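You operate a simulated robot arm through the tools that you are given. There is no shell and no other tool. Be economical: measure what you need, move in short steps, check, and stop when the job is done.

You are at the controls of a simulated robot arm. One attempt, no reset.

JOB
Free both stubs from the gland stand.
Fine: both nuts fully loose; stubs on the sleeve bench.

The check looks at the end state, three seconds after you hand in, the way a careful person would. Anything else that was tipped, shoved, dropped, spilled or broken makes it a failure.

ROBOT AND FRAMES
A 6-joint arm with a two-finger parallel gripper, fixed in place. Base frame: the origin is at the foot of the arm, x ahead of it, y to its left, z up; the work surface is at about z = 900. Readings come in mm, degrees, newtons and seconds.
With the tool pointing down near the work surface it reaches from about 240 to 660 mm from the base axis. Its first joint turns from -66.0 to 66.0 degrees. Payload 2.9 kg.
Tool frame: the origin (TCP) lies between the finger pads and is the grasp point; the fingertips stand 30 mm ahead of it; z points along the fingers, y is the line along which they close. The gripper opens to 110 mm. The fingers are 20 mm wide and 10 mm thick; the gripper's body (48 by 112 mm) begins 55 mm behind the TCP.
Orientation is told as [roll, pitch, yaw] about the base's x, y, z axes, in that order, counted from this pose: with the fingers straight down and closing along the base's y, the tool's x points along the base's -x, its y along +y and its z along -z.

CONTROLS
- The arm moves only by the tool play_rows. Its arguments are lists of equal length, an entry for each row: "dp": the shift along the tool's x, y, z in cm, a list of three; "rotation": the turn, a rotation vector about the tool's x, y, z in degrees, a list of three; "grip": the gripper command, from -1 (shut) to 1 (fully open), values between in proportion. In form: {"dp": [[tx, ty, tz], ...], "rotation": [[ax, ay, az], ...], "grip": [grip, ...]}. A call has 1 to 8 rows; each row shifts and turns the commanded pose from where the row before left it, along the tool's axes as they then stand. Each row takes 0.2 s and may step no farther than 50 mm and 8.6 degrees from the row before; otherwise, or with a gripper value out of range, the whole call is refused. A pose out of reach is approached as far as the arm can. The call stops where the force on the tool passes 60 N (or 10 N more than at its start, if that is more) or the arm is blocked; 0.2 s more then pass. Each finger travels about 108 mm/s and halts on what it meets, pressing with about 29 N; the grip force reading is that of the motor and also rises with nothing between the fingers. The clock runs only during rows and for 0.2 s after the last one: add rows that do not move to give the fingers time. The reply holds the time, the measured pose of the TCP, the force on the tool along the base axes, the opening and the grip force, in the units named above and with some noise.
- Cameras (640 x 400 px; columns grow to the right, rows downward): "scene" is fixed at [70.9, 423.8, 1389.1]; the picture's right is [-0.82, -0.57, 0.00], its down [-0.30, 0.44, -0.84] and it looks along [0.48, -0.70, -0.54] (base axes); focal length 214 px, centre (320, 200). "wrist" rides on the gripper at [73, 17, -103] in the tool frame; the picture's right is [-0.23, 0.97, 0.00], its down [-0.76, -0.18, -0.62] and it looks along [-0.61, -0.14, 0.78] (tool axes); focal length 222 px, centre (320, 200). There is no depth. A picture from a camera that has moved, and an enlarged one, comes with that camera's place and axes in the base frame and with its lens.
- camera(camera): a new picture of that camera. The clock stands still meanwhile.
- enlarge(camera, box): a new picture of the part [left, top, right, bottom] of that camera's present view, enlarged. The clock stands still meanwhile.
- close_job(): hands the job in; it is judged then, once.

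Go step by step. Nothing tells you positions but the pictures and the camera data: compare them with the known pose of the tool, close in by small moves and look again before you grip or let go. The budget is 120 turns and 64 pictures, counting those below and the enlarged ones. Unless the task says otherwise, let go and move clear before handing in, and close with one line.

The tools are called after "Request:" by a JSON object that holds its "api" and its "payload". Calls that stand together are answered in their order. play_rows: Moves the arm, as the interface text tells. Its arguments: {"type":"object","properties":{"dp":{"type":"array","items":{"type":"array","items":{"type":"number"}}},"rotation":{"type":"array","items":{"type":"array","items":{"type":"number"}}},"grip":{"type":"array","items":{"type":"number"}}},"required":["dp","rotation","grip"]} The other tools are called the same way: camera (camera) takes a picture; enlarge (camera, box) takes an enlarged picture of a part of a camera's view; close_job () hands the job in.

At the start:

```text
time_s: 0.0
ee_pos: [386.1, -35.8, 1307.0]
ee_rot: [-0.1, -0.1, 0.0]
force: [-0.1, 0.7, -0.4]
finger_gap: 109.9
gripper_force: 0.0
```

scene: 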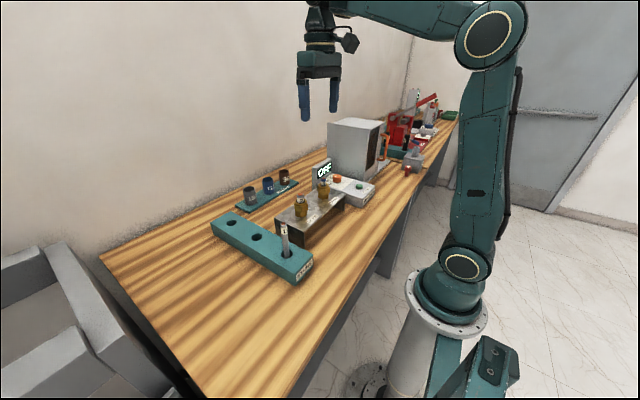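
wrist: 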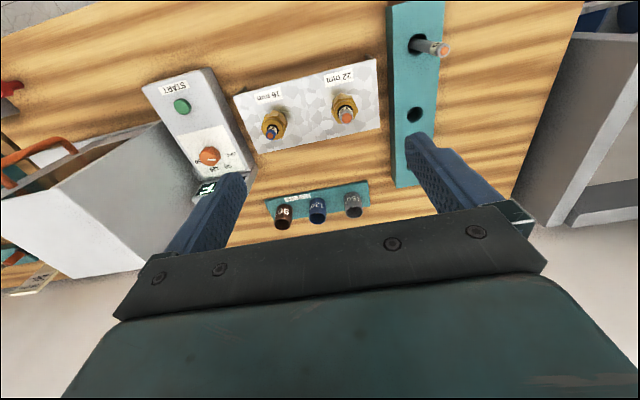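

I see a metal gland stand with two brass nuts/stubs (16 mm, 22 mm), a teal bench with three holes, a rack with three sleeves, and a START/knob box. I'll look closer first.

Request:
{"api": "enlarge", "payload": {"camera": "wrist", "box": [220, 50, 400, 160]}}

Request:
{"api": "enlarge", "payload": {"camera": "wrist", "box": [140, 60, 300, 230]}}

Request:
{"api": "enlarge", "payload": {"camera": "scene", "box": [200, 140, 390, 290]}}

Request:
{"api": "enlarge", "payload": {"camera": "wrist", "box": [250, 170, 390, 240]}}

```text
3.56 times, centred on (310, 105) of wrist
camera zoom: at [313.4, -20.0, 1410.0], right [0.23, 0.97, 0.0], down [0.76, -0.18, 0.62], along [0.61, -0.14, -0.78], focal length 790 px, centre (356, 538)
```

zoom: 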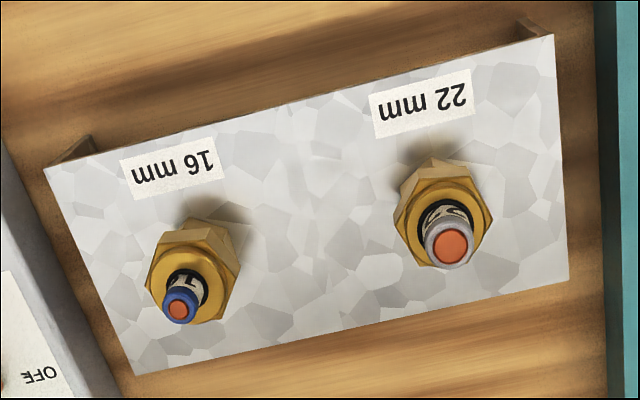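

```text
2.35 times, centred on (220, 145) of wrist
camera zoom: at [313.4, -20.0, 1410.0], right [0.23, 0.97, 0.0], down [0.76, -0.18, 0.62], along [0.61, -0.14, -0.78], focal length 523 px, centre (555, 329)
```

zoom: 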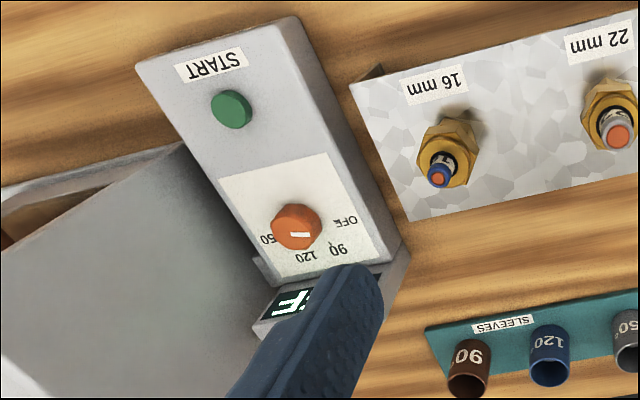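

```text
2.67 times, centred on (295, 215) of scene
camera zoom: at [70.9, 423.8, 1389.1], right [-0.82, -0.57, 0.0], down [-0.3, 0.44, -0.84], along [0.48, -0.7, -0.54], focal length 572 px, centre (387, 160)
```

zoom: 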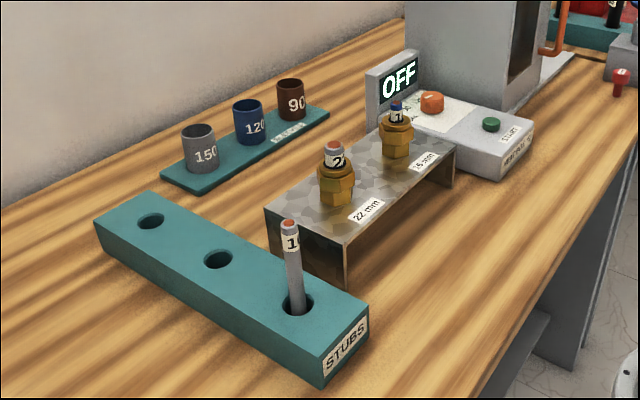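

```text
4.57 times, centred on (320, 205) of wrist
camera zoom: at [313.4, -20.0, 1410.0], right [0.23, 0.97, 0.0], down [0.76, -0.18, 0.62], along [0.61, -0.14, -0.78], focal length 1015 px, centre (320, 177)
```

zoom: 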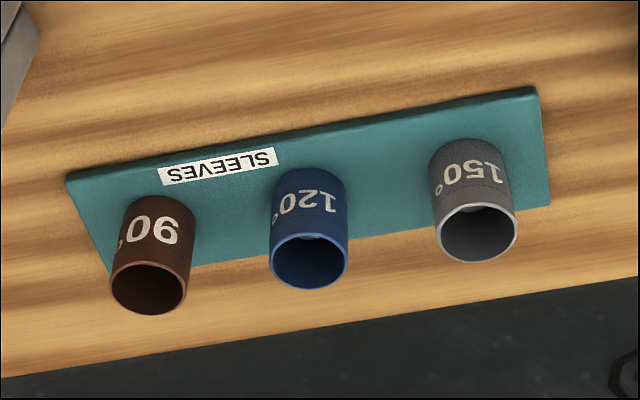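

Next I look at the rest of the scene for anything called "sleeve bench", and at the labels.

Request:
{"api": "enlarge", "payload": {"camera": "scene", "box": [370, 80, 470, 180]}}

Request:
{"api": "enlarge", "payload": {"camera": "scene", "box": [310, 150, 390, 210]}}

Request:
{"api": "enlarge", "payload": {"camera": "scene", "box": [265, 170, 345, 250]}}

Request:
{"api": "enlarge", "payload": {"camera": "wrist", "box": [380, 0, 460, 130]}}

```text
4.00 times, centred on (420, 130) of scene
camera zoom: at [70.9, 423.8, 1389.1], right [-0.82, -0.57, 0.0], down [-0.3, 0.44, -0.84], along [0.48, -0.7, -0.54], focal length 858 px, centre (-80, 480)
```

zoom: 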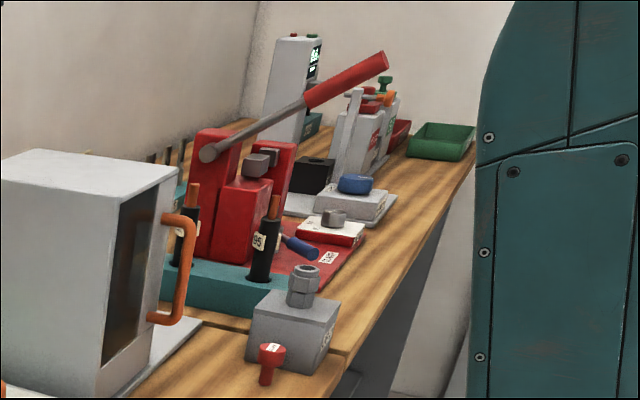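

```text
6.67 times, centred on (350, 180) of scene
camera zoom: at [70.9, 423.8, 1389.1], right [-0.82, -0.57, 0.0], down [-0.3, 0.44, -0.84], along [0.48, -0.7, -0.54], focal length 1430 px, centre (120, 333)
```

zoom: 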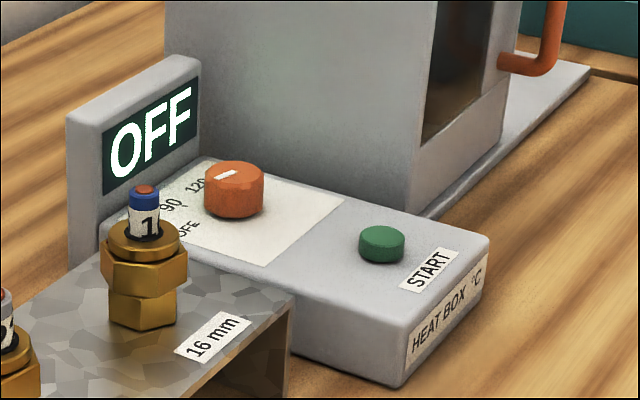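

```text
5.00 times, centred on (305, 210) of scene
camera zoom: at [70.9, 423.8, 1389.1], right [-0.82, -0.57, 0.0], down [-0.3, 0.44, -0.84], along [0.48, -0.7, -0.54], focal length 1072 px, centre (395, 150)
```

zoom: 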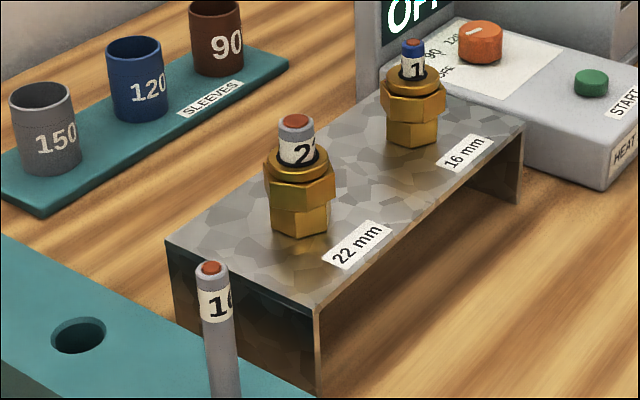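

```text
3.08 times, centred on (420, 65) of wrist
camera zoom: at [313.4, -20.0, 1410.0], right [0.23, 0.97, 0.0], down [0.76, -0.18, 0.62], along [0.61, -0.14, -0.78], focal length 684 px, centre (12, 615)
```

zoom: 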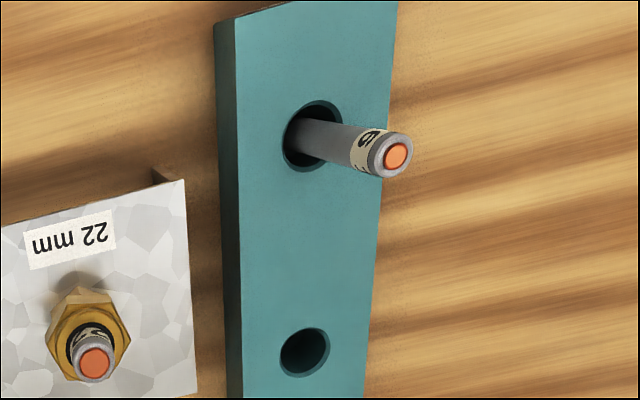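

The stubs carry a wide upper nut over a fixed hex at about (438,-4) and (438,-131), stub tops near z=1053. I move above the 22 mm one for a close view.

Request:
{"api": "play_rows", "payload": {"dp": [[-1.3, 0.8, 4], [-1.3, 0.8, 4], [-1.3, 0.8, 4], [-1.3, 0.8, 4], [0, 0, 0]], "rotation": [[0, 0, 0], [0, 0, 0], [0, 0, 0], [0, 0, 0], [0, 0, 0]], "grip": [1, 1, 1, 1, 1]}}

Request:
{"api": "camera", "payload": {"camera": "wrist"}}

```text
time_s: 1.2
ee_pos: [438.9, -1.3, 1145.9]
ee_rot: [-0.1, -0.1, 0.0]
force: [0.1, 0.5, -0.7]
finger_gap: 110.1
gripper_force: 0.0
```

```text
53 pictures are left
camera wrist: at [366.4, 14.6, 1249.1], right [0.23, 0.97, 0.0], down [0.76, -0.18, 0.62], along [0.61, -0.14, -0.78], focal length 222 px, centre (320, 200)
```

wrist: 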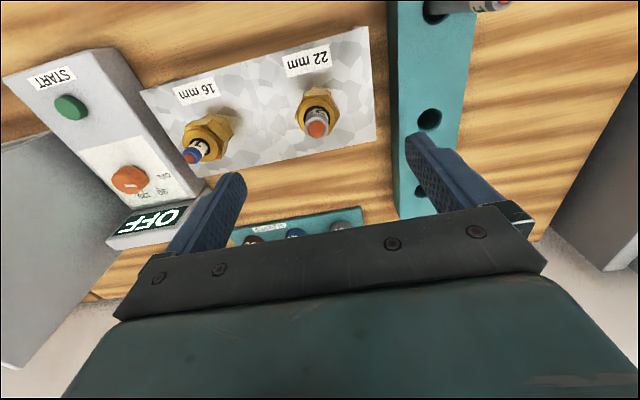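

Request:
{"api": "enlarge", "payload": {"camera": "wrist", "box": [285, 70, 355, 150]}}

Request:
{"api": "enlarge", "payload": {"camera": "wrist", "box": [165, 95, 245, 175]}}

```text
5.00 times, centred on (320, 110) of wrist
camera zoom: at [366.4, 14.6, 1249.1], right [0.23, 0.97, 0.0], down [0.76, -0.18, 0.62], along [0.61, -0.14, -0.78], focal length 1111 px, centre (320, 650)
```

zoom: 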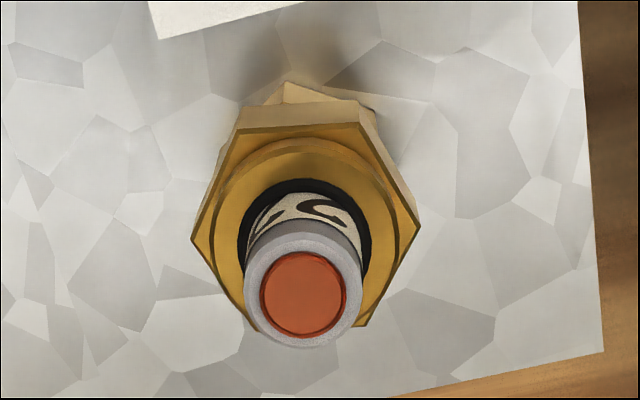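

```text
5.00 times, centred on (205, 135) of wrist
camera zoom: at [366.4, 14.6, 1249.1], right [0.23, 0.97, 0.0], down [0.76, -0.18, 0.62], along [0.61, -0.14, -0.78], focal length 1111 px, centre (895, 525)
```

zoom: 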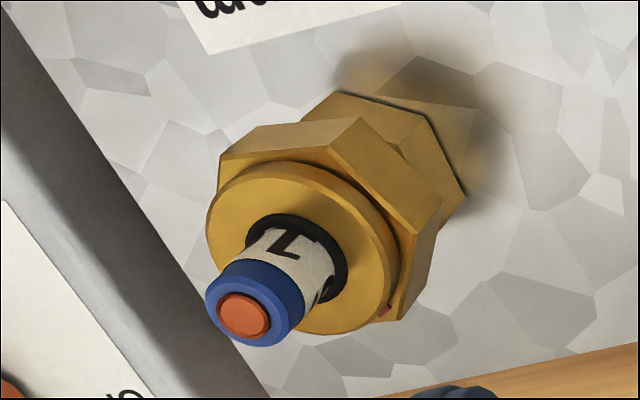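

The 22 mm nut is a hex centred near (436.7,-4.3), about 38–39 mm across flats, with flat normals at about 50°/110°. I turn the tool −40° over it, narrow the fingers and descend part way.

Request:
{"api": "play_rows", "payload": {"dp": [[0.22, -0.3, 0], [0, 0, 0], [0, 0, 0], [0, 0, 0], [0, 0, 0], [0, 0, 3], [0, 0, 3], [0, 0, 0]], "rotation": [[0, 0, 8], [0, 0, 8], [0, 0, 8], [0, 0, 8], [0, 0, 8], [0, 0, 0], [0, 0, 0], [0, 0, 0]], "grip": [0.3, 0.3, 0.3, 0.3, 0.3, 0.3, 0.3, 0.3]}}

Request:
{"api": "camera", "payload": {"camera": "wrist"}}

```text
time_s: 3.0
ee_pos: [435.3, -6.5, 1085.9]
ee_rot: [0.0, -0.2, -40.0]
force: [-0.9, -0.3, 0.1]
finger_gap: 71.5
gripper_force: 0.1
```

```text
50 pictures are left
camera wrist: at [391.1, 52.0, 1189.1], right [0.8, 0.6, 0.0], down [0.47, -0.62, 0.62], along [0.38, -0.5, -0.78], focal length 222 px, centre (320, 200)
```

wrist: 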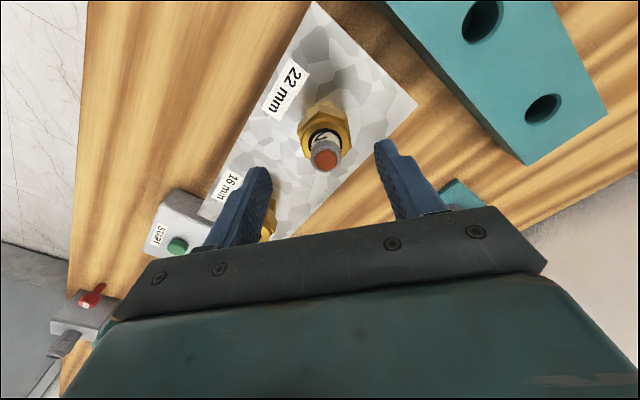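

Request:
{"api": "enlarge", "payload": {"camera": "wrist", "box": [240, 80, 420, 220]}}

```text
2.86 times, centred on (330, 150) of wrist
camera zoom: at [391.1, 52.0, 1189.1], right [0.8, 0.6, 0.0], down [0.47, -0.62, 0.62], along [0.38, -0.5, -0.78], focal length 635 px, centre (291, 343)
```

zoom: 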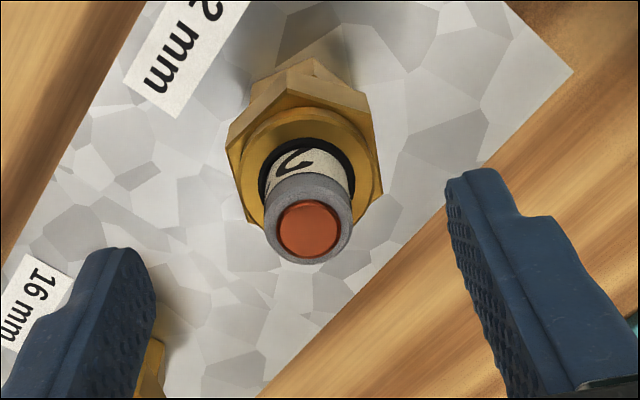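

Stub axis is about 4 mm toward tool +y of my TCP. I correct that, lower so the fingertips straddle the nut, and close.

Request:
{"api": "play_rows", "payload": {"dp": [[0, 0.35, 0], [0, 0, 2.5], [0, 0, 2.5], [0, 0, 0], [0, 0, 0], [0, 0, 0]], "rotation": [[0, 0, 0], [0, 0, 0], [0, 0, 0], [0, 0, 0], [0, 0, 0], [0, 0, 0]], "grip": [0.3, 0.3, 0.3, 0.3, -0.1, -0.1]}}

Request:
{"api": "camera", "payload": {"camera": "wrist"}}

Request:
{"api": "enlarge", "payload": {"camera": "scene", "box": [255, 150, 355, 250]}}

```text
time_s: 4.4
ee_pos: [438.3, -3.6, 1035.1]
ee_rot: [0.0, -0.1, -40.0]
force: [-0.2, 0.1, -0.2]
finger_gap: 49.6
gripper_force: 0.1
```

```text
48 pictures are left
camera wrist: at [394.0, 55.1, 1139.2], right [0.8, 0.6, 0.0], down [0.47, -0.62, 0.62], along [0.38, -0.5, -0.78], focal length 222 px, centre (320, 200)
```

wrist: 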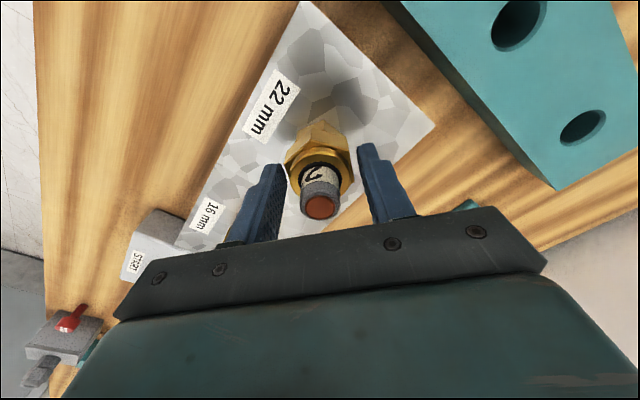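

```text
4.00 times, centred on (305, 200) of scene
camera zoom: at [70.9, 423.8, 1389.1], right [-0.82, -0.57, 0.0], down [-0.3, 0.44, -0.84], along [0.48, -0.7, -0.54], focal length 858 px, centre (380, 200)
```

zoom: 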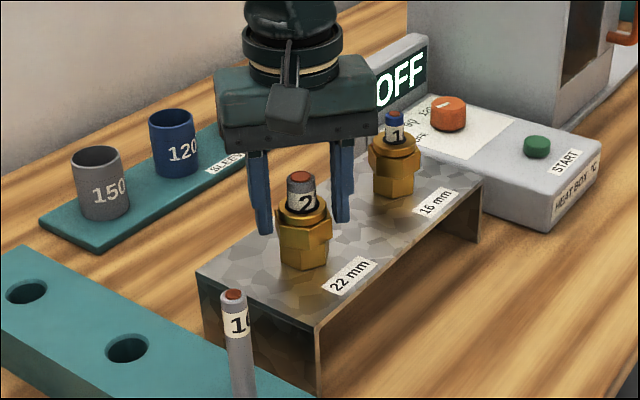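

The fingers straddle the nut evenly with tips at its height. Closing now.

Request:
{"api": "play_rows", "payload": {"dp": [[0, 0, 0], [0, 0, 0], [0, 0, 0]], "rotation": [[0, 0, 0], [0, 0, 0], [0, 0, 0]], "grip": [-1, -1, -1]}}

```text
time_s: 5.2
ee_pos: [439.0, -3.3, 1036.7]
ee_rot: [0.0, -0.1, -40.0]
force: [-2.5, -2.8, -1.5]
finger_gap: 47.8
gripper_force: 45.0
```

Request:
{"api": "enlarge", "payload": {"camera": "wrist", "box": [230, 80, 410, 240]}}

Request:
{"api": "enlarge", "payload": {"camera": "scene", "box": [275, 170, 335, 225]}}

```text
2.50 times, centred on (320, 160) of wrist
camera zoom: at [393.8, 54.9, 1139.2], right [0.8, 0.6, 0.0], down [0.47, -0.62, 0.62], along [0.38, -0.5, -0.78], focal length 555 px, centre (320, 300)
```

zoom: 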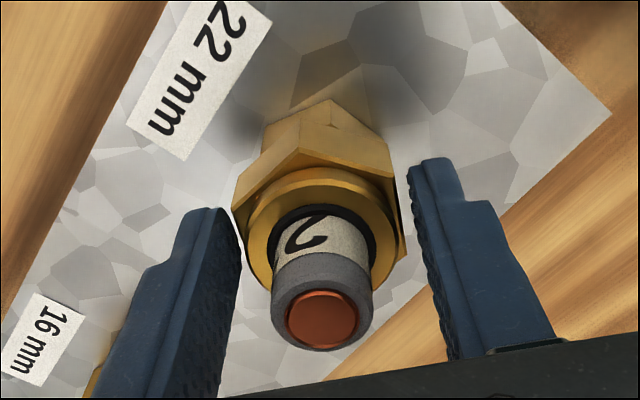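

```text
7.27 times, centred on (305, 198) of scene
camera zoom: at [70.8, 423.7, 1389.1], right [-0.82, -0.57, 0.0], down [-0.3, 0.44, -0.84], along [0.48, -0.7, -0.54], focal length 1560 px, centre (429, 218)
```

zoom: 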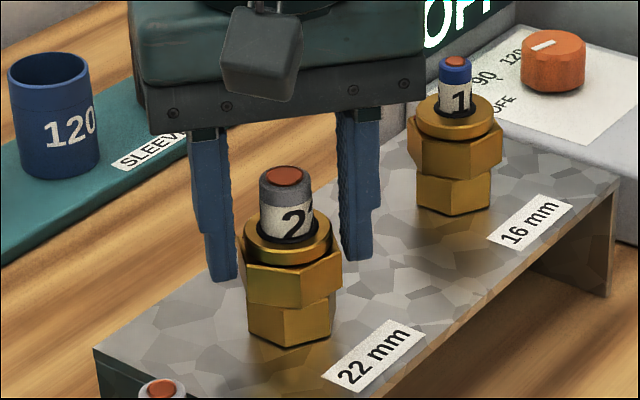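

The close stopped at 47.8 mm with a sideways force, suggesting only the tool −y finger touches. I back off slightly, shift toward −y and close again.

Request:
{"api": "play_rows", "payload": {"dp": [[0, 0, 0], [0, -0.25, 0], [0, 0, 0], [0, 0, 0], [0, 0, 0]], "rotation": [[0, 0, 0], [0, 0, 0], [0, 0, 0], [0, 0, 0], [0, 0, 0]], "grip": [0.0, 0.0, -1, -1, -1]}}

```text
time_s: 6.4
ee_pos: [439.1, -3.3, 1036.3]
ee_rot: [0.2, -0.2, -39.7]
force: [15.7, 19.0, -7.9]
finger_gap: 47.8
gripper_force: 44.7
```

Same opening and same position with reversed force, so both fingers really do clamp the nut. I recentre and try a small anticlockwise turn.

Request:
{"api": "play_rows", "payload": {"dp": [[0, 0.22, 0], [0, 0, 0], [0, 0, 0], [0, 0, 0]], "rotation": [[0, 0, 0], [0, 0, -7], [0, 0, -7], [0, 0, 0]], "grip": [-1, -1, -1, -1]}}

Request:
{"api": "enlarge", "payload": {"camera": "wrist", "box": [230, 80, 410, 240]}}

```text
time_s: 7.4
ee_pos: [438.4, -4.2, 1036.2]
ee_rot: [-0.1, -0.2, -25.9]
force: [3.9, 13.7, -10.7]
finger_gap: 47.8
gripper_force: 45.2
```

```text
2.50 times, centred on (320, 160) of wrist
camera zoom: at [380.7, 41.8, 1139.7], right [0.63, 0.78, 0.0], down [0.61, -0.49, 0.62], along [0.48, -0.39, -0.78], focal length 555 px, centre (320, 300)
```

zoom: 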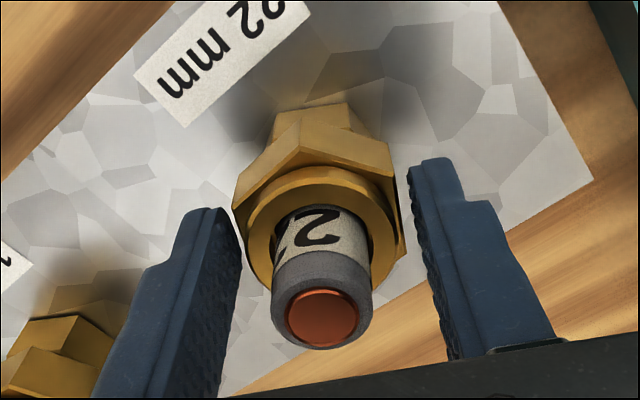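

The nut turns with the gripper while the stub stays put. I keep turning.

Request:
{"api": "play_rows", "payload": {"dp": [[0, 0, 0], [0, 0, 0], [0, 0, 0], [0, 0, 0], [0, 0, 0], [0, 0, 0], [0, 0, 0], [0, 0, 0]], "rotation": [[0, 0, -8], [0, 0, -8], [0, 0, -8], [0, 0, -8], [0, 0, -8], [0, 0, -8], [0, 0, -8], [0, 0, 0]], "grip": [-1, -1, -1, -1, -1, -1, -1, -1]}}

```text
time_s: 9.2
ee_pos: [437.4, -5.3, 1035.9]
ee_rot: [0.0, 0.0, 30.1]
force: [3.5, 1.6, -10.4]
finger_gap: 47.7
gripper_force: 45.1
```

Request:
{"api": "play_rows", "payload": {"dp": [[0, 0, 0], [0, 0, 0], [0, 0, 0], [0, 0, 0], [0, 0, 0], [0, 0, 0], [0, 0, 0], [0, 0, 0]], "rotation": [[0, 0, -8], [0, 0, -8], [0, 0, -8], [0, 0, -8], [0, 0, -8], [0, 0, -8], [0, 0, -8], [0, 0, 0]], "grip": [-1, -1, -1, -1, -1, -1, -1, -1]}}

Request:
{"api": "camera", "payload": {"camera": "wrist"}}

Request:
{"api": "enlarge", "payload": {"camera": "scene", "box": [265, 150, 345, 230]}}

```text
time_s: 11.0
ee_pos: [440.4, -6.1, 1037.4]
ee_rot: [-0.2, 0.1, 86.0]
force: [18.9, -19.9, -22.6]
finger_gap: 47.9
gripper_force: 44.7
```

```text
43 pictures are left
camera wrist: at [417.5, -78.1, 1140.0], right [-0.96, 0.29, 0.0], down [0.23, 0.75, 0.62], along [0.19, 0.59, -0.78], focal length 222 px, centre (320, 200)
```

wrist: 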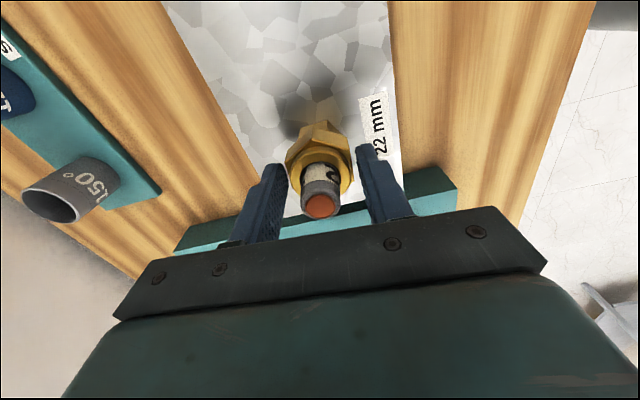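

```text
5.00 times, centred on (305, 190) of scene
camera zoom: at [71.8, 423.2, 1389.2], right [-0.82, -0.57, 0.0], down [-0.3, 0.44, -0.84], along [0.48, -0.7, -0.54], focal length 1072 px, centre (395, 250)
```

zoom: 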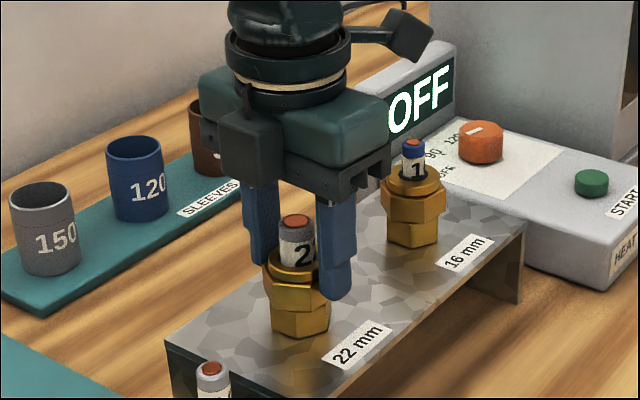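

Turned 126° so far, with some side load building from off-centre command. I relieve it and keep turning.

Request:
{"api": "play_rows", "payload": {"dp": [[0.15, -0.15, 0.1], [0, 0, 0], [0, 0, 0], [0, 0, 0], [0, 0, 0], [0, 0, 0]], "rotation": [[0, 0, 0], [0, 0, -8], [0, 0, -8], [0, 0, -8], [0, 0, -8], [0, 0, 0]], "grip": [-1, -1, -1, -1, -1, -1]}}

```text
time_s: 12.4
ee_pos: [440.8, -6.6, 1035.9]
ee_rot: [-0.1, 0.2, 118.2]
force: [8.5, -7.0, 4.1]
finger_gap: 47.6
gripper_force: 45.7
```

Request:
{"api": "play_rows", "payload": {"dp": [[0, 0, 0], [0, 0, 0], [0, 0, 0], [0, 0, 0], [0, 0, 0], [0, 0, 0], [0, 0, 0], [0, 0, 0]], "rotation": [[0, 0, -8], [0, 0, -8], [0, 0, -8], [0, 0, -8], [0, 0, -8], [0, 0, -8], [0, 0, -8], [0, 0, 0]], "grip": [-1, -1, -1, -1, -1, -1, -1, -1]}}

Request:
{"api": "camera", "payload": {"camera": "scene"}}

```text
time_s: 14.1
ee_pos: [446.3, -4.8, 1036.1]
ee_rot: [0.4, 1.3, 170.8]
force: [10.2, -5.5, -11.1]
finger_gap: 47.1
gripper_force: 44.9
out of reach, approached as far as the arm can: row 7
stopped in row 8: the force on the tool passed its limit (the readings are from after the stop); the commanded pose is now the measured one
```

```text
41 pictures are left
```

scene: 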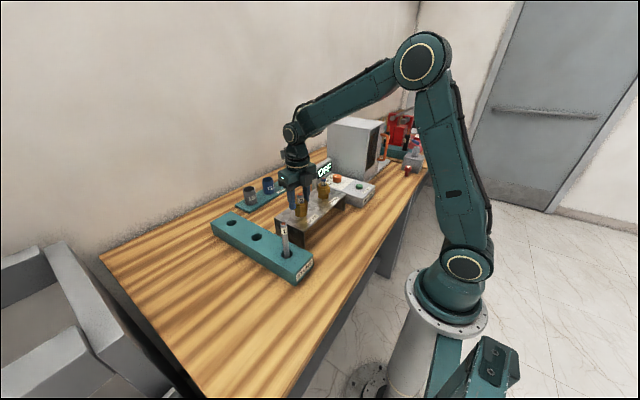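

The wrist reached its limit near yaw 170°, after roughly 205° of turn. I open, rise straight up and look at the nut.

Request:
{"api": "play_rows", "payload": {"dp": [[0, 0, 0], [0, 0, 0], [0, 0, -3], [0, 0, -3], [0, 0, 0]], "rotation": [[0, 0, 0], [0, 0, 0], [0, 0, 0], [0, 0, 0], [0, 0, 8]], "grip": [0.3, 0.3, 0.3, 0.3, 0.3]}}

Request:
{"api": "enlarge", "payload": {"camera": "scene", "box": [265, 150, 345, 230]}}

Request:
{"api": "enlarge", "payload": {"camera": "wrist", "box": [240, 80, 420, 220]}}

```text
time_s: 15.3
ee_pos: [443.7, -4.5, 1095.9]
ee_rot: [0.2, 1.0, 163.1]
force: [-0.4, 0.7, 0.0]
finger_gap: 71.4
gripper_force: 0.0
```

```text
5.00 times, centred on (305, 190) of scene
camera zoom: at [70.9, 423.8, 1389.1], right [-0.82, -0.57, 0.0], down [-0.3, 0.44, -0.84], along [0.48, -0.7, -0.54], focal length 1072 px, centre (395, 250)
```

zoom: 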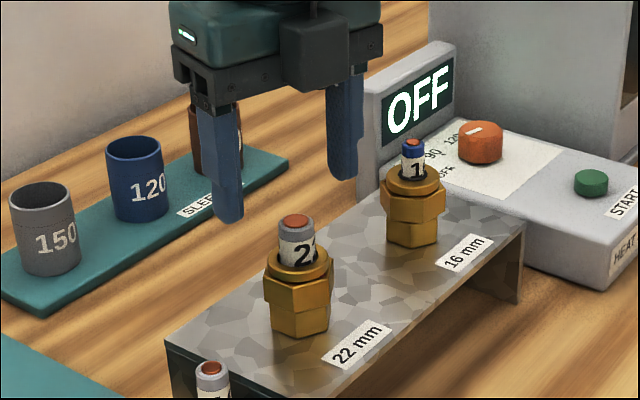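

```text
2.86 times, centred on (330, 150) of wrist
camera zoom: at [506.5, -41.3, 1200.4], right [-0.5, -0.87, 0.0], down [-0.69, 0.4, 0.61], along [-0.53, 0.3, -0.79], focal length 635 px, centre (291, 343)
```

zoom: 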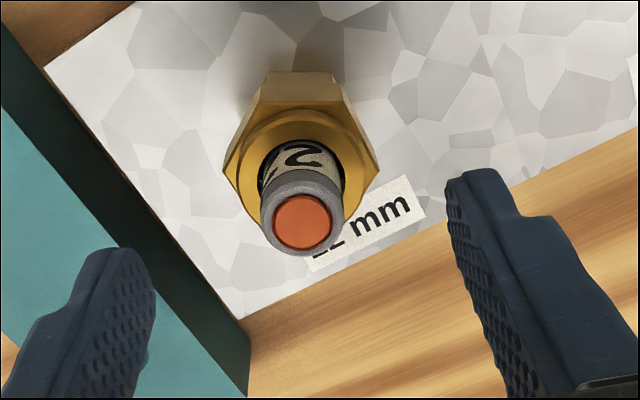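

Request:
{"api": "enlarge", "payload": {"camera": "wrist", "box": [295, 95, 355, 155]}}

Request:
{"api": "enlarge", "payload": {"camera": "scene", "box": [285, 180, 325, 220]}}

```text
6.67 times, centred on (325, 125) of wrist
camera zoom: at [506.5, -41.3, 1200.4], right [-0.5, -0.87, 0.0], down [-0.69, 0.4, 0.61], along [-0.53, 0.3, -0.79], focal length 1481 px, centre (287, 700)
```

zoom: 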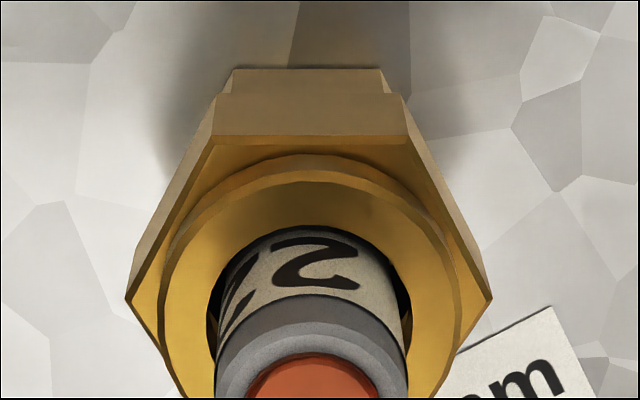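

```text
10.00 times, centred on (305, 200) of scene
camera zoom: at [70.9, 423.8, 1389.1], right [-0.82, -0.57, 0.0], down [-0.3, 0.44, -0.84], along [0.48, -0.7, -0.54], focal length 2145 px, centre (470, 200)
```

zoom: 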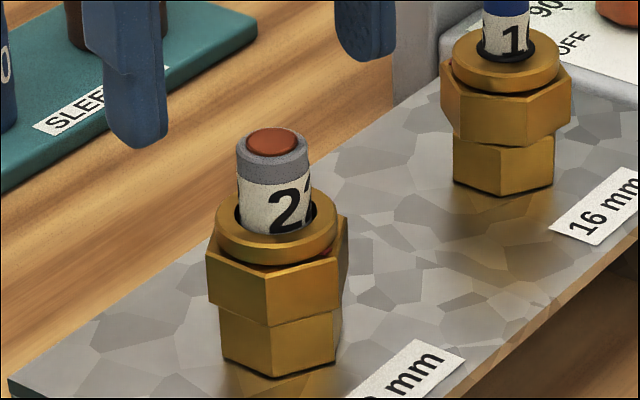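

The nut is aligned differently now but it clearly follows the grip. I spin the tool back above it for another pass.

Request:
{"api": "play_rows", "payload": {"dp": [[0, 0, -1], [0, 0, 0], [0, 0, 0], [0, 0, 0], [0, 0, 0], [0, 0, 0], [0, 0, 0], [0, 0, 0]], "rotation": [[0, 0, 8.5], [0, 0, 8.5], [0, 0, 8.5], [0, 0, 8.5], [0, 0, 8.5], [0, 0, 8.5], [0, 0, 8.5], [0, 0, 8.5]], "grip": [0.3, 0.3, 0.3, 0.3, 0.3, 0.3, 0.3, 0.3]}}

Request:
{"api": "play_rows", "payload": {"dp": [[0, 0, 0], [0, 0, 0], [0, 0, 0], [0, 0, 0], [0, 0, 0], [0, 0, 0], [0, 0, 0], [0, 0, 0]], "rotation": [[0, 0, 8.5], [0, 0, 8.5], [0, 0, 8.5], [0, 0, 8.5], [0, 0, 8.5], [0, 0, 8.5], [0, 0, 8.5], [0, 0, 8.5]], "grip": [0.3, 0.3, 0.3, 0.3, 0.3, 0.3, 0.3, 0.3]}}

Request:
{"api": "play_rows", "payload": {"dp": [[0, 0, 0], [0, 0, 0], [0, 0, 0], [0, 0, 0], [0, 0, 0], [0, 0, 0], [0, 0, 0], [0, 0, 0]], "rotation": [[0, 0, 8.5], [0, 0, 8.5], [0, 0, 8.5], [0, 0, 8.5], [0, 0, 8.5], [0, 0, 8.5], [0, 0, 8.5], [0, 0, 8.5]], "grip": [0.3, 0.3, 0.3, 0.3, 0.3, 0.3, 0.3, 0.3]}}

Request:
{"api": "play_rows", "payload": {"dp": [[0, 0, 0], [0, 0, 0], [0, 0, 0], [0, 0, 0], [0, 0, 0], [0, 0, 0], [0, 0, 0], [0, 0, 0]], "rotation": [[0, 0, 8.5], [0, 0, 8.5], [0, 0, 8.5], [0, 0, 8.5], [0, 0, 8.5], [0, 0, 8.5], [0, 0, 8.5], [0, 0, 8.5]], "grip": [0.3, 0.3, 0.3, 0.3, 0.3, 0.3, 0.3, 0.3]}}

```text
time_s: 17.1
ee_pos: [442.0, -3.2, 1105.5]
ee_rot: [-1.0, 0.5, 95.0]
force: [-0.6, -0.8, 0.4]
finger_gap: 71.4
gripper_force: 0.1
```

```text
time_s: 18.9
ee_pos: [444.5, -3.4, 1105.9]
ee_rot: [-0.9, -0.6, 27.0]
force: [-0.1, 0.6, 1.0]
finger_gap: 71.3
gripper_force: 0.1
```

```text
time_s: 20.7
ee_pos: [442.2, -2.6, 1106.9]
ee_rot: [0.3, -1.2, -41.2]
force: [0.3, -1.2, -0.4]
finger_gap: 71.5
gripper_force: 0.1
```

```text
time_s: 22.5
ee_pos: [441.5, -2.7, 1107.0]
ee_rot: [1.1, -0.2, -109.0]
force: [0.4, -0.4, 0.7]
finger_gap: 71.4
gripper_force: 0.0
```

Request:
{"api": "play_rows", "payload": {"dp": [[0, 0, 0], [0, 0, 0], [0, 0, 0], [0, 0, 0], [0, 0, 0], [0, 0, 0], [0, 0, 0], [0, 0, 0]], "rotation": [[1.17, 0.18, 0], [0, 0, 8], [0, 0, 8], [0, 0, 8], [0, 0, 8], [0, 0, 8], [0, 0, 8], [0, 0, 0]], "grip": [0.3, 0.3, 0.3, 0.3, 0.3, 0.3, 0.3, 0.3]}}

Request:
{"api": "enlarge", "payload": {"camera": "wrist", "box": [230, 80, 410, 240]}}

```text
time_s: 24.3
ee_pos: [442.2, -3.2, 1106.5]
ee_rot: [-0.1, 0.0, -157.0]
force: [-0.5, 0.2, 1.0]
finger_gap: 71.4
gripper_force: 0.1
```

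```text
2.50 times, centred on (320, 160) of wrist
camera zoom: at [515.7, 9.3, 1210.3], right [0.17, -0.99, 0.0], down [-0.77, -0.13, 0.62], along [-0.61, -0.11, -0.78], focal length 555 px, centre (320, 300)
```

zoom: 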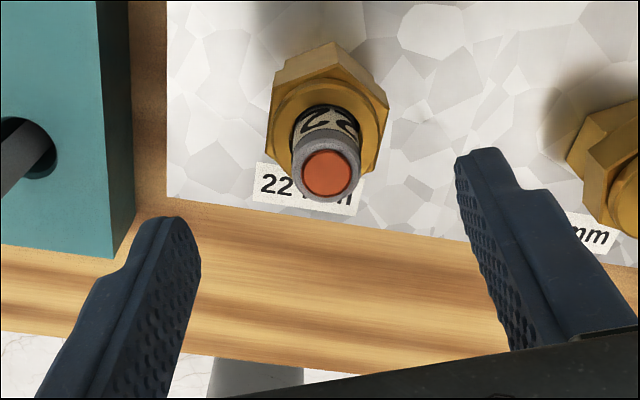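

I shift onto the nut axis, descend and clamp again at yaw −157°.

Request:
{"api": "play_rows", "payload": {"dp": [[-0.25, 0.2, 0], [0, 0, 3.5], [0, 0, 3.5], [0, 0, 0], [0, 0, 0], [0, 0, 0], [0, 0, 0]], "rotation": [[0, 0, 0], [0, 0, 0], [0, 0, 0], [0, 0, 0], [0, 0, 0], [0, 0, 0], [0, 0, 0]], "grip": [0.3, 0.3, 0.3, 0.3, -1, -1, -1]}}

```text
time_s: 25.9
ee_pos: [442.1, -3.4, 1038.0]
ee_rot: [-0.1, -0.1, -156.5]
force: [-1.3, 30.3, -4.4]
finger_gap: 41.4
gripper_force: 45.5
```

Now the pads sit on true flats (41.4 mm) with a side load of 30 N. I recentre the command and turn on.

Request:
{"api": "play_rows", "payload": {"dp": [[0.2, -0.25, 0], [0, 0, 0], [0, 0, 0], [0, 0, 0], [0, 0, 0], [0, 0, 0], [0, 0, 0], [0, 0, 0]], "rotation": [[0, 0, 0], [0, 0, -8], [0, 0, -8], [0, 0, -8], [0, 0, -8], [0, 0, -8], [0, 0, -8], [0, 0, -8]], "grip": [-1, -1, -1, -1, -1, -1, -1, -1]}}

```text
time_s: 27.3
ee_pos: [444.7, 5.0, 1036.8]
ee_rot: [0.0, 0.7, -116.6]
force: [2.3, 17.3, -3.7]
finger_gap: 45.6
gripper_force: 44.8
stopped in row 7: the force on the tool passed its limit (the readings are from after the stop); the commanded pose is now the measured one
```

The grip walked off centre; I look before doing anything more.

Request:
{"api": "enlarge", "payload": {"camera": "wrist", "box": [230, 80, 410, 240]}}

Request:
{"api": "enlarge", "payload": {"camera": "scene", "box": [265, 150, 345, 230]}}

```text
2.50 times, centred on (320, 160) of wrist
camera zoom: at [491.4, 60.7, 1142.1], right [0.77, -0.64, 0.0], down [-0.51, -0.61, 0.61], along [-0.39, -0.47, -0.79], focal length 555 px, centre (320, 300)
```

zoom: 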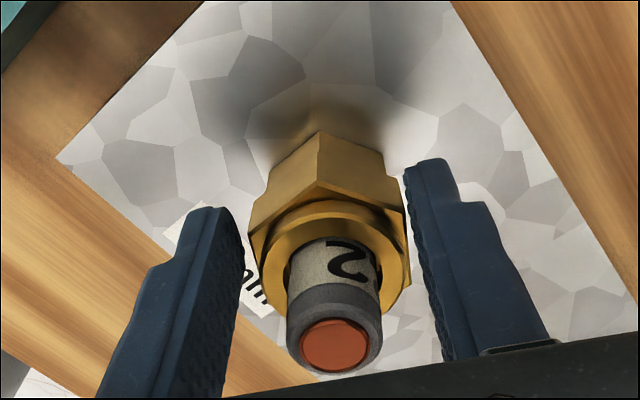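

```text
5.00 times, centred on (305, 190) of scene
camera zoom: at [71.0, 424.2, 1388.9], right [-0.82, -0.57, 0.0], down [-0.3, 0.44, -0.84], along [0.48, -0.7, -0.54], focal length 1072 px, centre (395, 250)
```

zoom: 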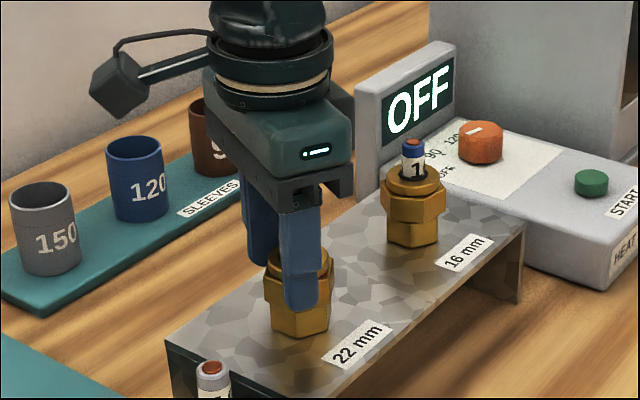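

Comparing views, the nut turned about 160° and then stopped hard (visual orientation unchanged after the later slips), so it looks fully backed off. I release, rise and try the stub itself.

Request:
{"api": "play_rows", "payload": {"dp": [[0, 0, 0], [0, 0, 0], [0, 0, -3.5], [0, 0, -3.5], [0, 0, 0]], "rotation": [[0, 0, 0], [0, 0, 0], [0, 0, 0], [0, 0, 0], [0, 0, 0]], "grip": [0.2, 0.2, 0.2, 0.2, 0.2]}}

Request:
{"api": "enlarge", "payload": {"camera": "scene", "box": [265, 170, 345, 250]}}

Request:
{"api": "enlarge", "payload": {"camera": "wrist", "box": [230, 80, 410, 240]}}

```text
time_s: 28.5
ee_pos: [445.3, 1.0, 1109.6]
ee_rot: [0.2, 0.6, -117.1]
force: [0.6, -0.2, -1.1]
finger_gap: 65.8
gripper_force: 0.0
```

```text
5.00 times, centred on (305, 210) of scene
camera zoom: at [70.9, 423.8, 1389.1], right [-0.82, -0.57, 0.0], down [-0.3, 0.44, -0.84], along [0.48, -0.7, -0.54], focal length 1072 px, centre (395, 150)
```

zoom: 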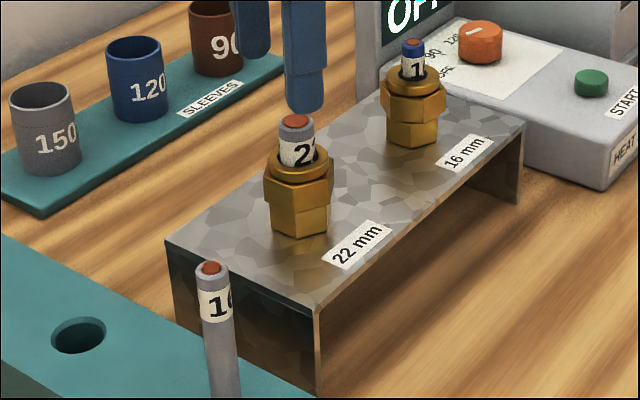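

```text
2.50 times, centred on (320, 160) of wrist
camera zoom: at [492.7, 56.8, 1213.1], right [0.76, -0.65, 0.0], down [-0.51, -0.6, 0.61], along [-0.4, -0.47, -0.79], focal length 555 px, centre (320, 300)
```

zoom: 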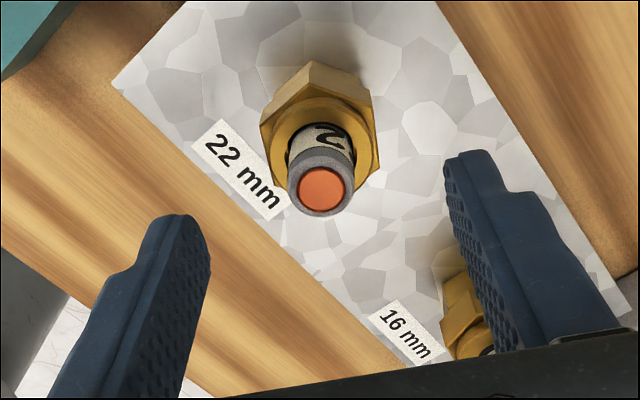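

Now I centre on the stub axis (≈440.6,-4.3), lower so only the exposed stub end is between the pads, and grip it.

Request:
{"api": "play_rows", "payload": {"dp": [[-0.68, -0.2, 0], [0, 0, 2.4], [0, 0, 2.4], [0, 0, 0], [0, 0, 0], [0, 0, 0], [0, 0, 0], [0, 0, 0]], "rotation": [[0.2, -0.6, 0], [0, 0, 0], [0, 0, 0], [0, 0, 0], [0, 0, 0], [0, 0, 0], [0, 0, 0], [0, 0, 0]], "grip": [0.2, 0.2, 0.2, 0.2, -1, -1, -1, -1]}}

Request:
{"api": "enlarge", "payload": {"camera": "wrist", "box": [230, 80, 410, 240]}}

```text
time_s: 30.3
ee_pos: [440.6, -1.6, 1060.1]
ee_rot: [-0.1, 0.0, -117.1]
force: [0.4, 0.0, 0.1]
finger_gap: 20.9
gripper_force: 28.6
```

```text
2.50 times, centred on (320, 160) of wrist
camera zoom: at [488.8, 54.0, 1163.4], right [0.76, -0.65, 0.0], down [-0.5, -0.6, 0.62], along [-0.4, -0.47, -0.78], focal length 555 px, centre (320, 300)
```

zoom: 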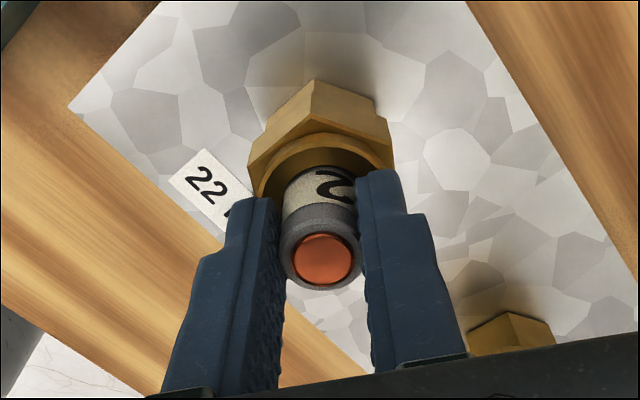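

The stub is gripped cleanly (20.9 mm, no side load). Gentle pull of 10 mm to test.

Request:
{"api": "play_rows", "payload": {"dp": [[0, 0, -0.3], [0, 0, -0.3], [0, 0, -0.4], [0, 0, 0]], "rotation": [[0, 0, 0], [0, 0, 0], [0, 0, 0], [0, 0, 0]], "grip": [-1, -1, -1, -1]}}

Request:
{"api": "enlarge", "payload": {"camera": "scene", "box": [265, 170, 345, 250]}}

```text
time_s: 31.3
ee_pos: [439.9, -1.8, 1070.1]
ee_rot: [-0.2, 0.1, -117.1]
force: [5.2, 0.6, -3.9]
finger_gap: 20.7
gripper_force: 29.3
```

```text
5.00 times, centred on (305, 210) of scene
camera zoom: at [71.1, 423.8, 1389.1], right [-0.82, -0.57, 0.0], down [-0.3, 0.44, -0.84], along [0.48, -0.7, -0.54], focal length 1072 px, centre (395, 150)
```

zoom: 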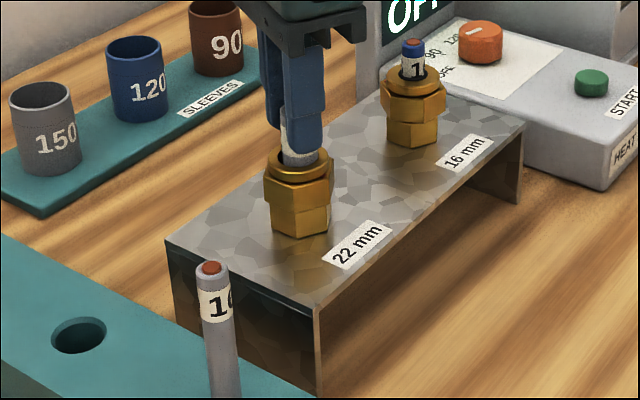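

The stub slides out freely. I lift it straight up.

Request:
{"api": "play_rows", "payload": {"dp": [[0, 0, -2], [0, 0, -2], [0, 0, -2], [0, 0, -2], [0, 0, -2], [0, 0, -2], [0, 0, -1], [0, 0, 0]], "rotation": [[0, 0, 0], [0, 0, 0], [0, 0, 0], [0, 0, 0], [0, 0, 0], [0, 0, 0], [0, 0, 0], [0, 0, 0]], "grip": [-1, -1, -1, -1, -1, -1, -1, -1]}}

Request:
{"api": "enlarge", "payload": {"camera": "scene", "box": [195, 90, 355, 290]}}

```text
time_s: 33.1
ee_pos: [440.7, -3.9, 1200.8]
ee_rot: [-0.1, -0.1, -117.2]
force: [-0.2, -0.2, -1.5]
finger_gap: 20.7
gripper_force: 29.1
```

```text
2.00 times, centred on (275, 190) of scene
camera zoom: at [70.9, 423.8, 1389.1], right [-0.82, -0.57, 0.0], down [-0.3, 0.44, -0.84], along [0.48, -0.7, -0.54], focal length 429 px, centre (410, 220)
```

zoom: 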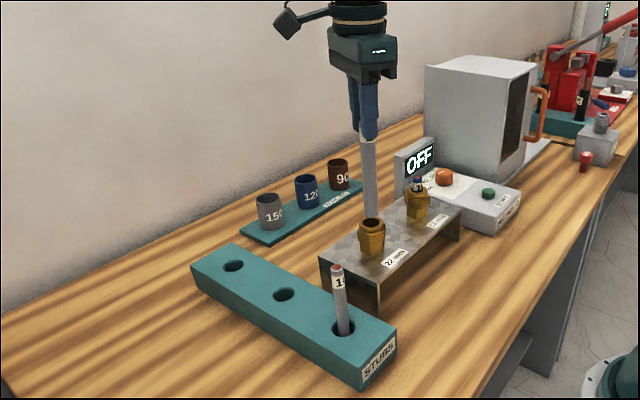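

The stub is out of the gland (≈150 mm long). I lift a bit more and unwind the yaw to 0 for easy placing in a free hole of the STUBS block (holes near y≈133, x≈499 and 613).

Request:
{"api": "play_rows", "payload": {"dp": [[0, 0, -2], [0, 0, -2], [0, 0, 0], [0, 0, 0], [0, 0, 0], [0, 0, 0], [0, 0, 0], [0, 0, 0]], "rotation": [[0, 0, 0], [0, 0, 0], [0, 0, -8.4], [0, 0, -8.4], [0, 0, -8.4], [0, 0, -8.4], [0, 0, -8.4], [0, 0, -8.4]], "grip": [-1, -1, -1, -1, -1, -1, -1, -1]}}

Request:
{"api": "play_rows", "payload": {"dp": [[0, 0, 0], [0, 0, 0], [0, 0, 0], [0, 0, 0], [0, 0, 0], [0, 0, 0], [0, 0, 0], [0, 0, 0]], "rotation": [[0, 0, -8.4], [0, 0, -8.4], [0, 0, -8.4], [0, 0, -8.4], [0, 0, -8.4], [0, 0, -8.4], [0, 0, -8.4], [0, 0, -8]], "grip": [-1, -1, -1, -1, -1, -1, -1, -1]}}

Request:
{"api": "camera", "payload": {"camera": "wrist"}}

```text
time_s: 34.9
ee_pos: [439.4, -2.9, 1238.5]
ee_rot: [-0.2, 0.1, -66.4]
force: [0.8, -0.7, -2.1]
finger_gap: 20.9
gripper_force: 28.9
```

```text
time_s: 36.7
ee_pos: [439.0, -2.6, 1239.8]
ee_rot: [0.1, 0.1, 0.3]
force: [-1.0, -0.7, -2.0]
finger_gap: 21.0
gripper_force: 29.7
```

```text
28 pictures are left
camera wrist: at [366.6, 12.6, 1342.9], right [0.22, 0.98, 0.0], down [0.76, -0.17, 0.62], along [0.61, -0.14, -0.78], focal length 222 px, centre (320, 200)
```

wrist: 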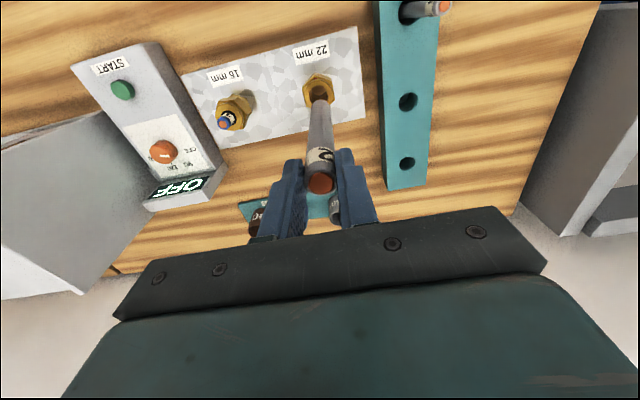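

Free holes confirmed near (499,132) and (616,132). I carry the stub above the middle hole.

Request:
{"api": "play_rows", "payload": {"dp": [[-1.5, 3.38, 0], [-1.5, 3.38, 0], [-1.5, 3.38, 0], [-1.5, 3.38, 0], [0, 0, 0], [0, 0, 3], [0, 0, 0]], "rotation": [[0, 0, 0], [0, 0, 0], [0, 0, 0], [0, 0, 0], [0, 0, 0], [0, 0, 0], [0, 0, 0]], "grip": [-1, -1, -1, -1, -1, -1, -1]}}

Request:
{"api": "enlarge", "payload": {"camera": "wrist", "box": [230, 30, 430, 230]}}

Request:
{"api": "enlarge", "payload": {"camera": "scene", "box": [195, 110, 335, 290]}}

```text
time_s: 38.3
ee_pos: [498.6, 133.0, 1210.4]
ee_rot: [0.2, 0.0, 0.2]
force: [-0.2, 0.4, -1.8]
finger_gap: 21.0
gripper_force: 29.1
```

```text
2.00 times, centred on (330, 130) of wrist
camera zoom: at [426.8, 148.8, 1315.1], right [0.22, 0.97, 0.0], down [0.76, -0.18, 0.62], along [0.61, -0.14, -0.78], focal length 444 px, centre (300, 340)
```

zoom: 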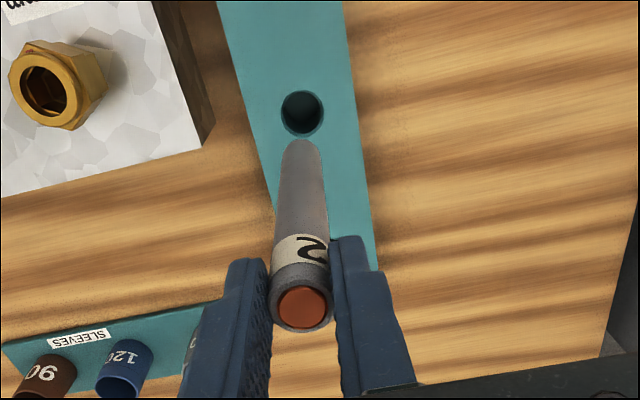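

```text
2.22 times, centred on (265, 200) of scene
camera zoom: at [70.9, 423.8, 1389.1], right [-0.82, -0.57, 0.0], down [-0.3, 0.44, -0.84], along [0.48, -0.7, -0.54], focal length 477 px, centre (442, 200)
```

zoom: 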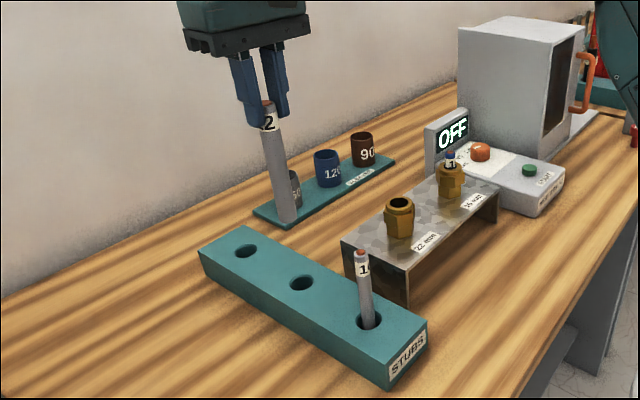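

Stub hangs vertical and lined up with the hole to within 2 mm. I nudge, lower 7.5 cm and check before entering.

Request:
{"api": "play_rows", "payload": {"dp": [[-0.15, 0.1, 0], [0, 0, 2.5], [0, 0, 2.5], [0, 0, 2.5], [0, 0, 0]], "rotation": [[0, 0, 0], [0, 0, 0], [0, 0, 0], [0, 0, 0], [0, 0, 0]], "grip": [-1, -1, -1, -1, -1]}}

Request:
{"api": "enlarge", "payload": {"camera": "scene", "box": [220, 150, 320, 270]}}

Request:
{"api": "enlarge", "payload": {"camera": "wrist", "box": [230, 30, 430, 230]}}

```text
time_s: 39.5
ee_pos: [500.2, 135.2, 1134.5]
ee_rot: [0.1, 0.1, 0.1]
force: [0.1, 0.8, -1.5]
finger_gap: 20.9
gripper_force: 28.8
```

```text
3.33 times, centred on (270, 210) of scene
camera zoom: at [70.9, 423.8, 1389.1], right [-0.82, -0.57, 0.0], down [-0.3, 0.44, -0.84], along [0.48, -0.7, -0.54], focal length 715 px, centre (487, 167)
```

zoom: 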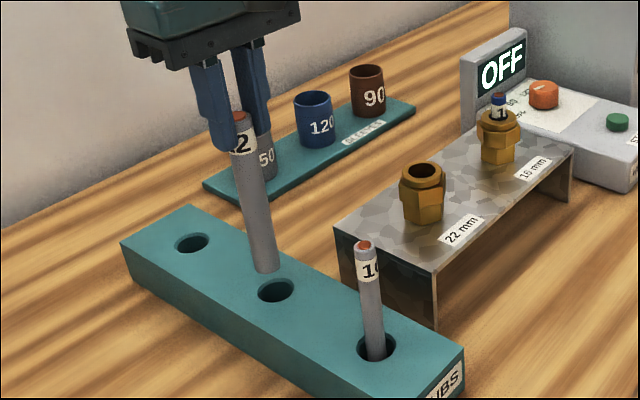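

```text
2.00 times, centred on (330, 130) of wrist
camera zoom: at [428.3, 151.0, 1238.9], right [0.22, 0.97, 0.0], down [0.76, -0.18, 0.62], along [0.61, -0.14, -0.78], focal length 444 px, centre (300, 340)
```

zoom: 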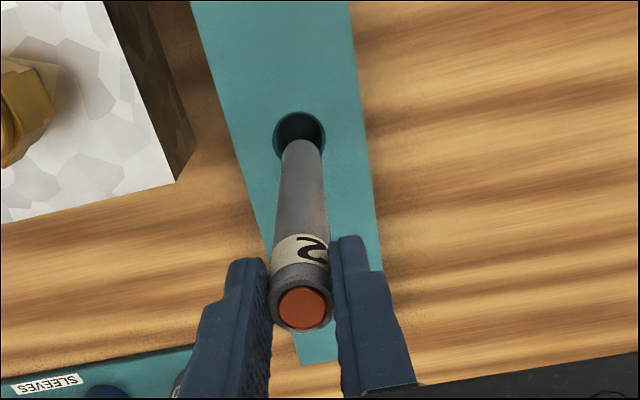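

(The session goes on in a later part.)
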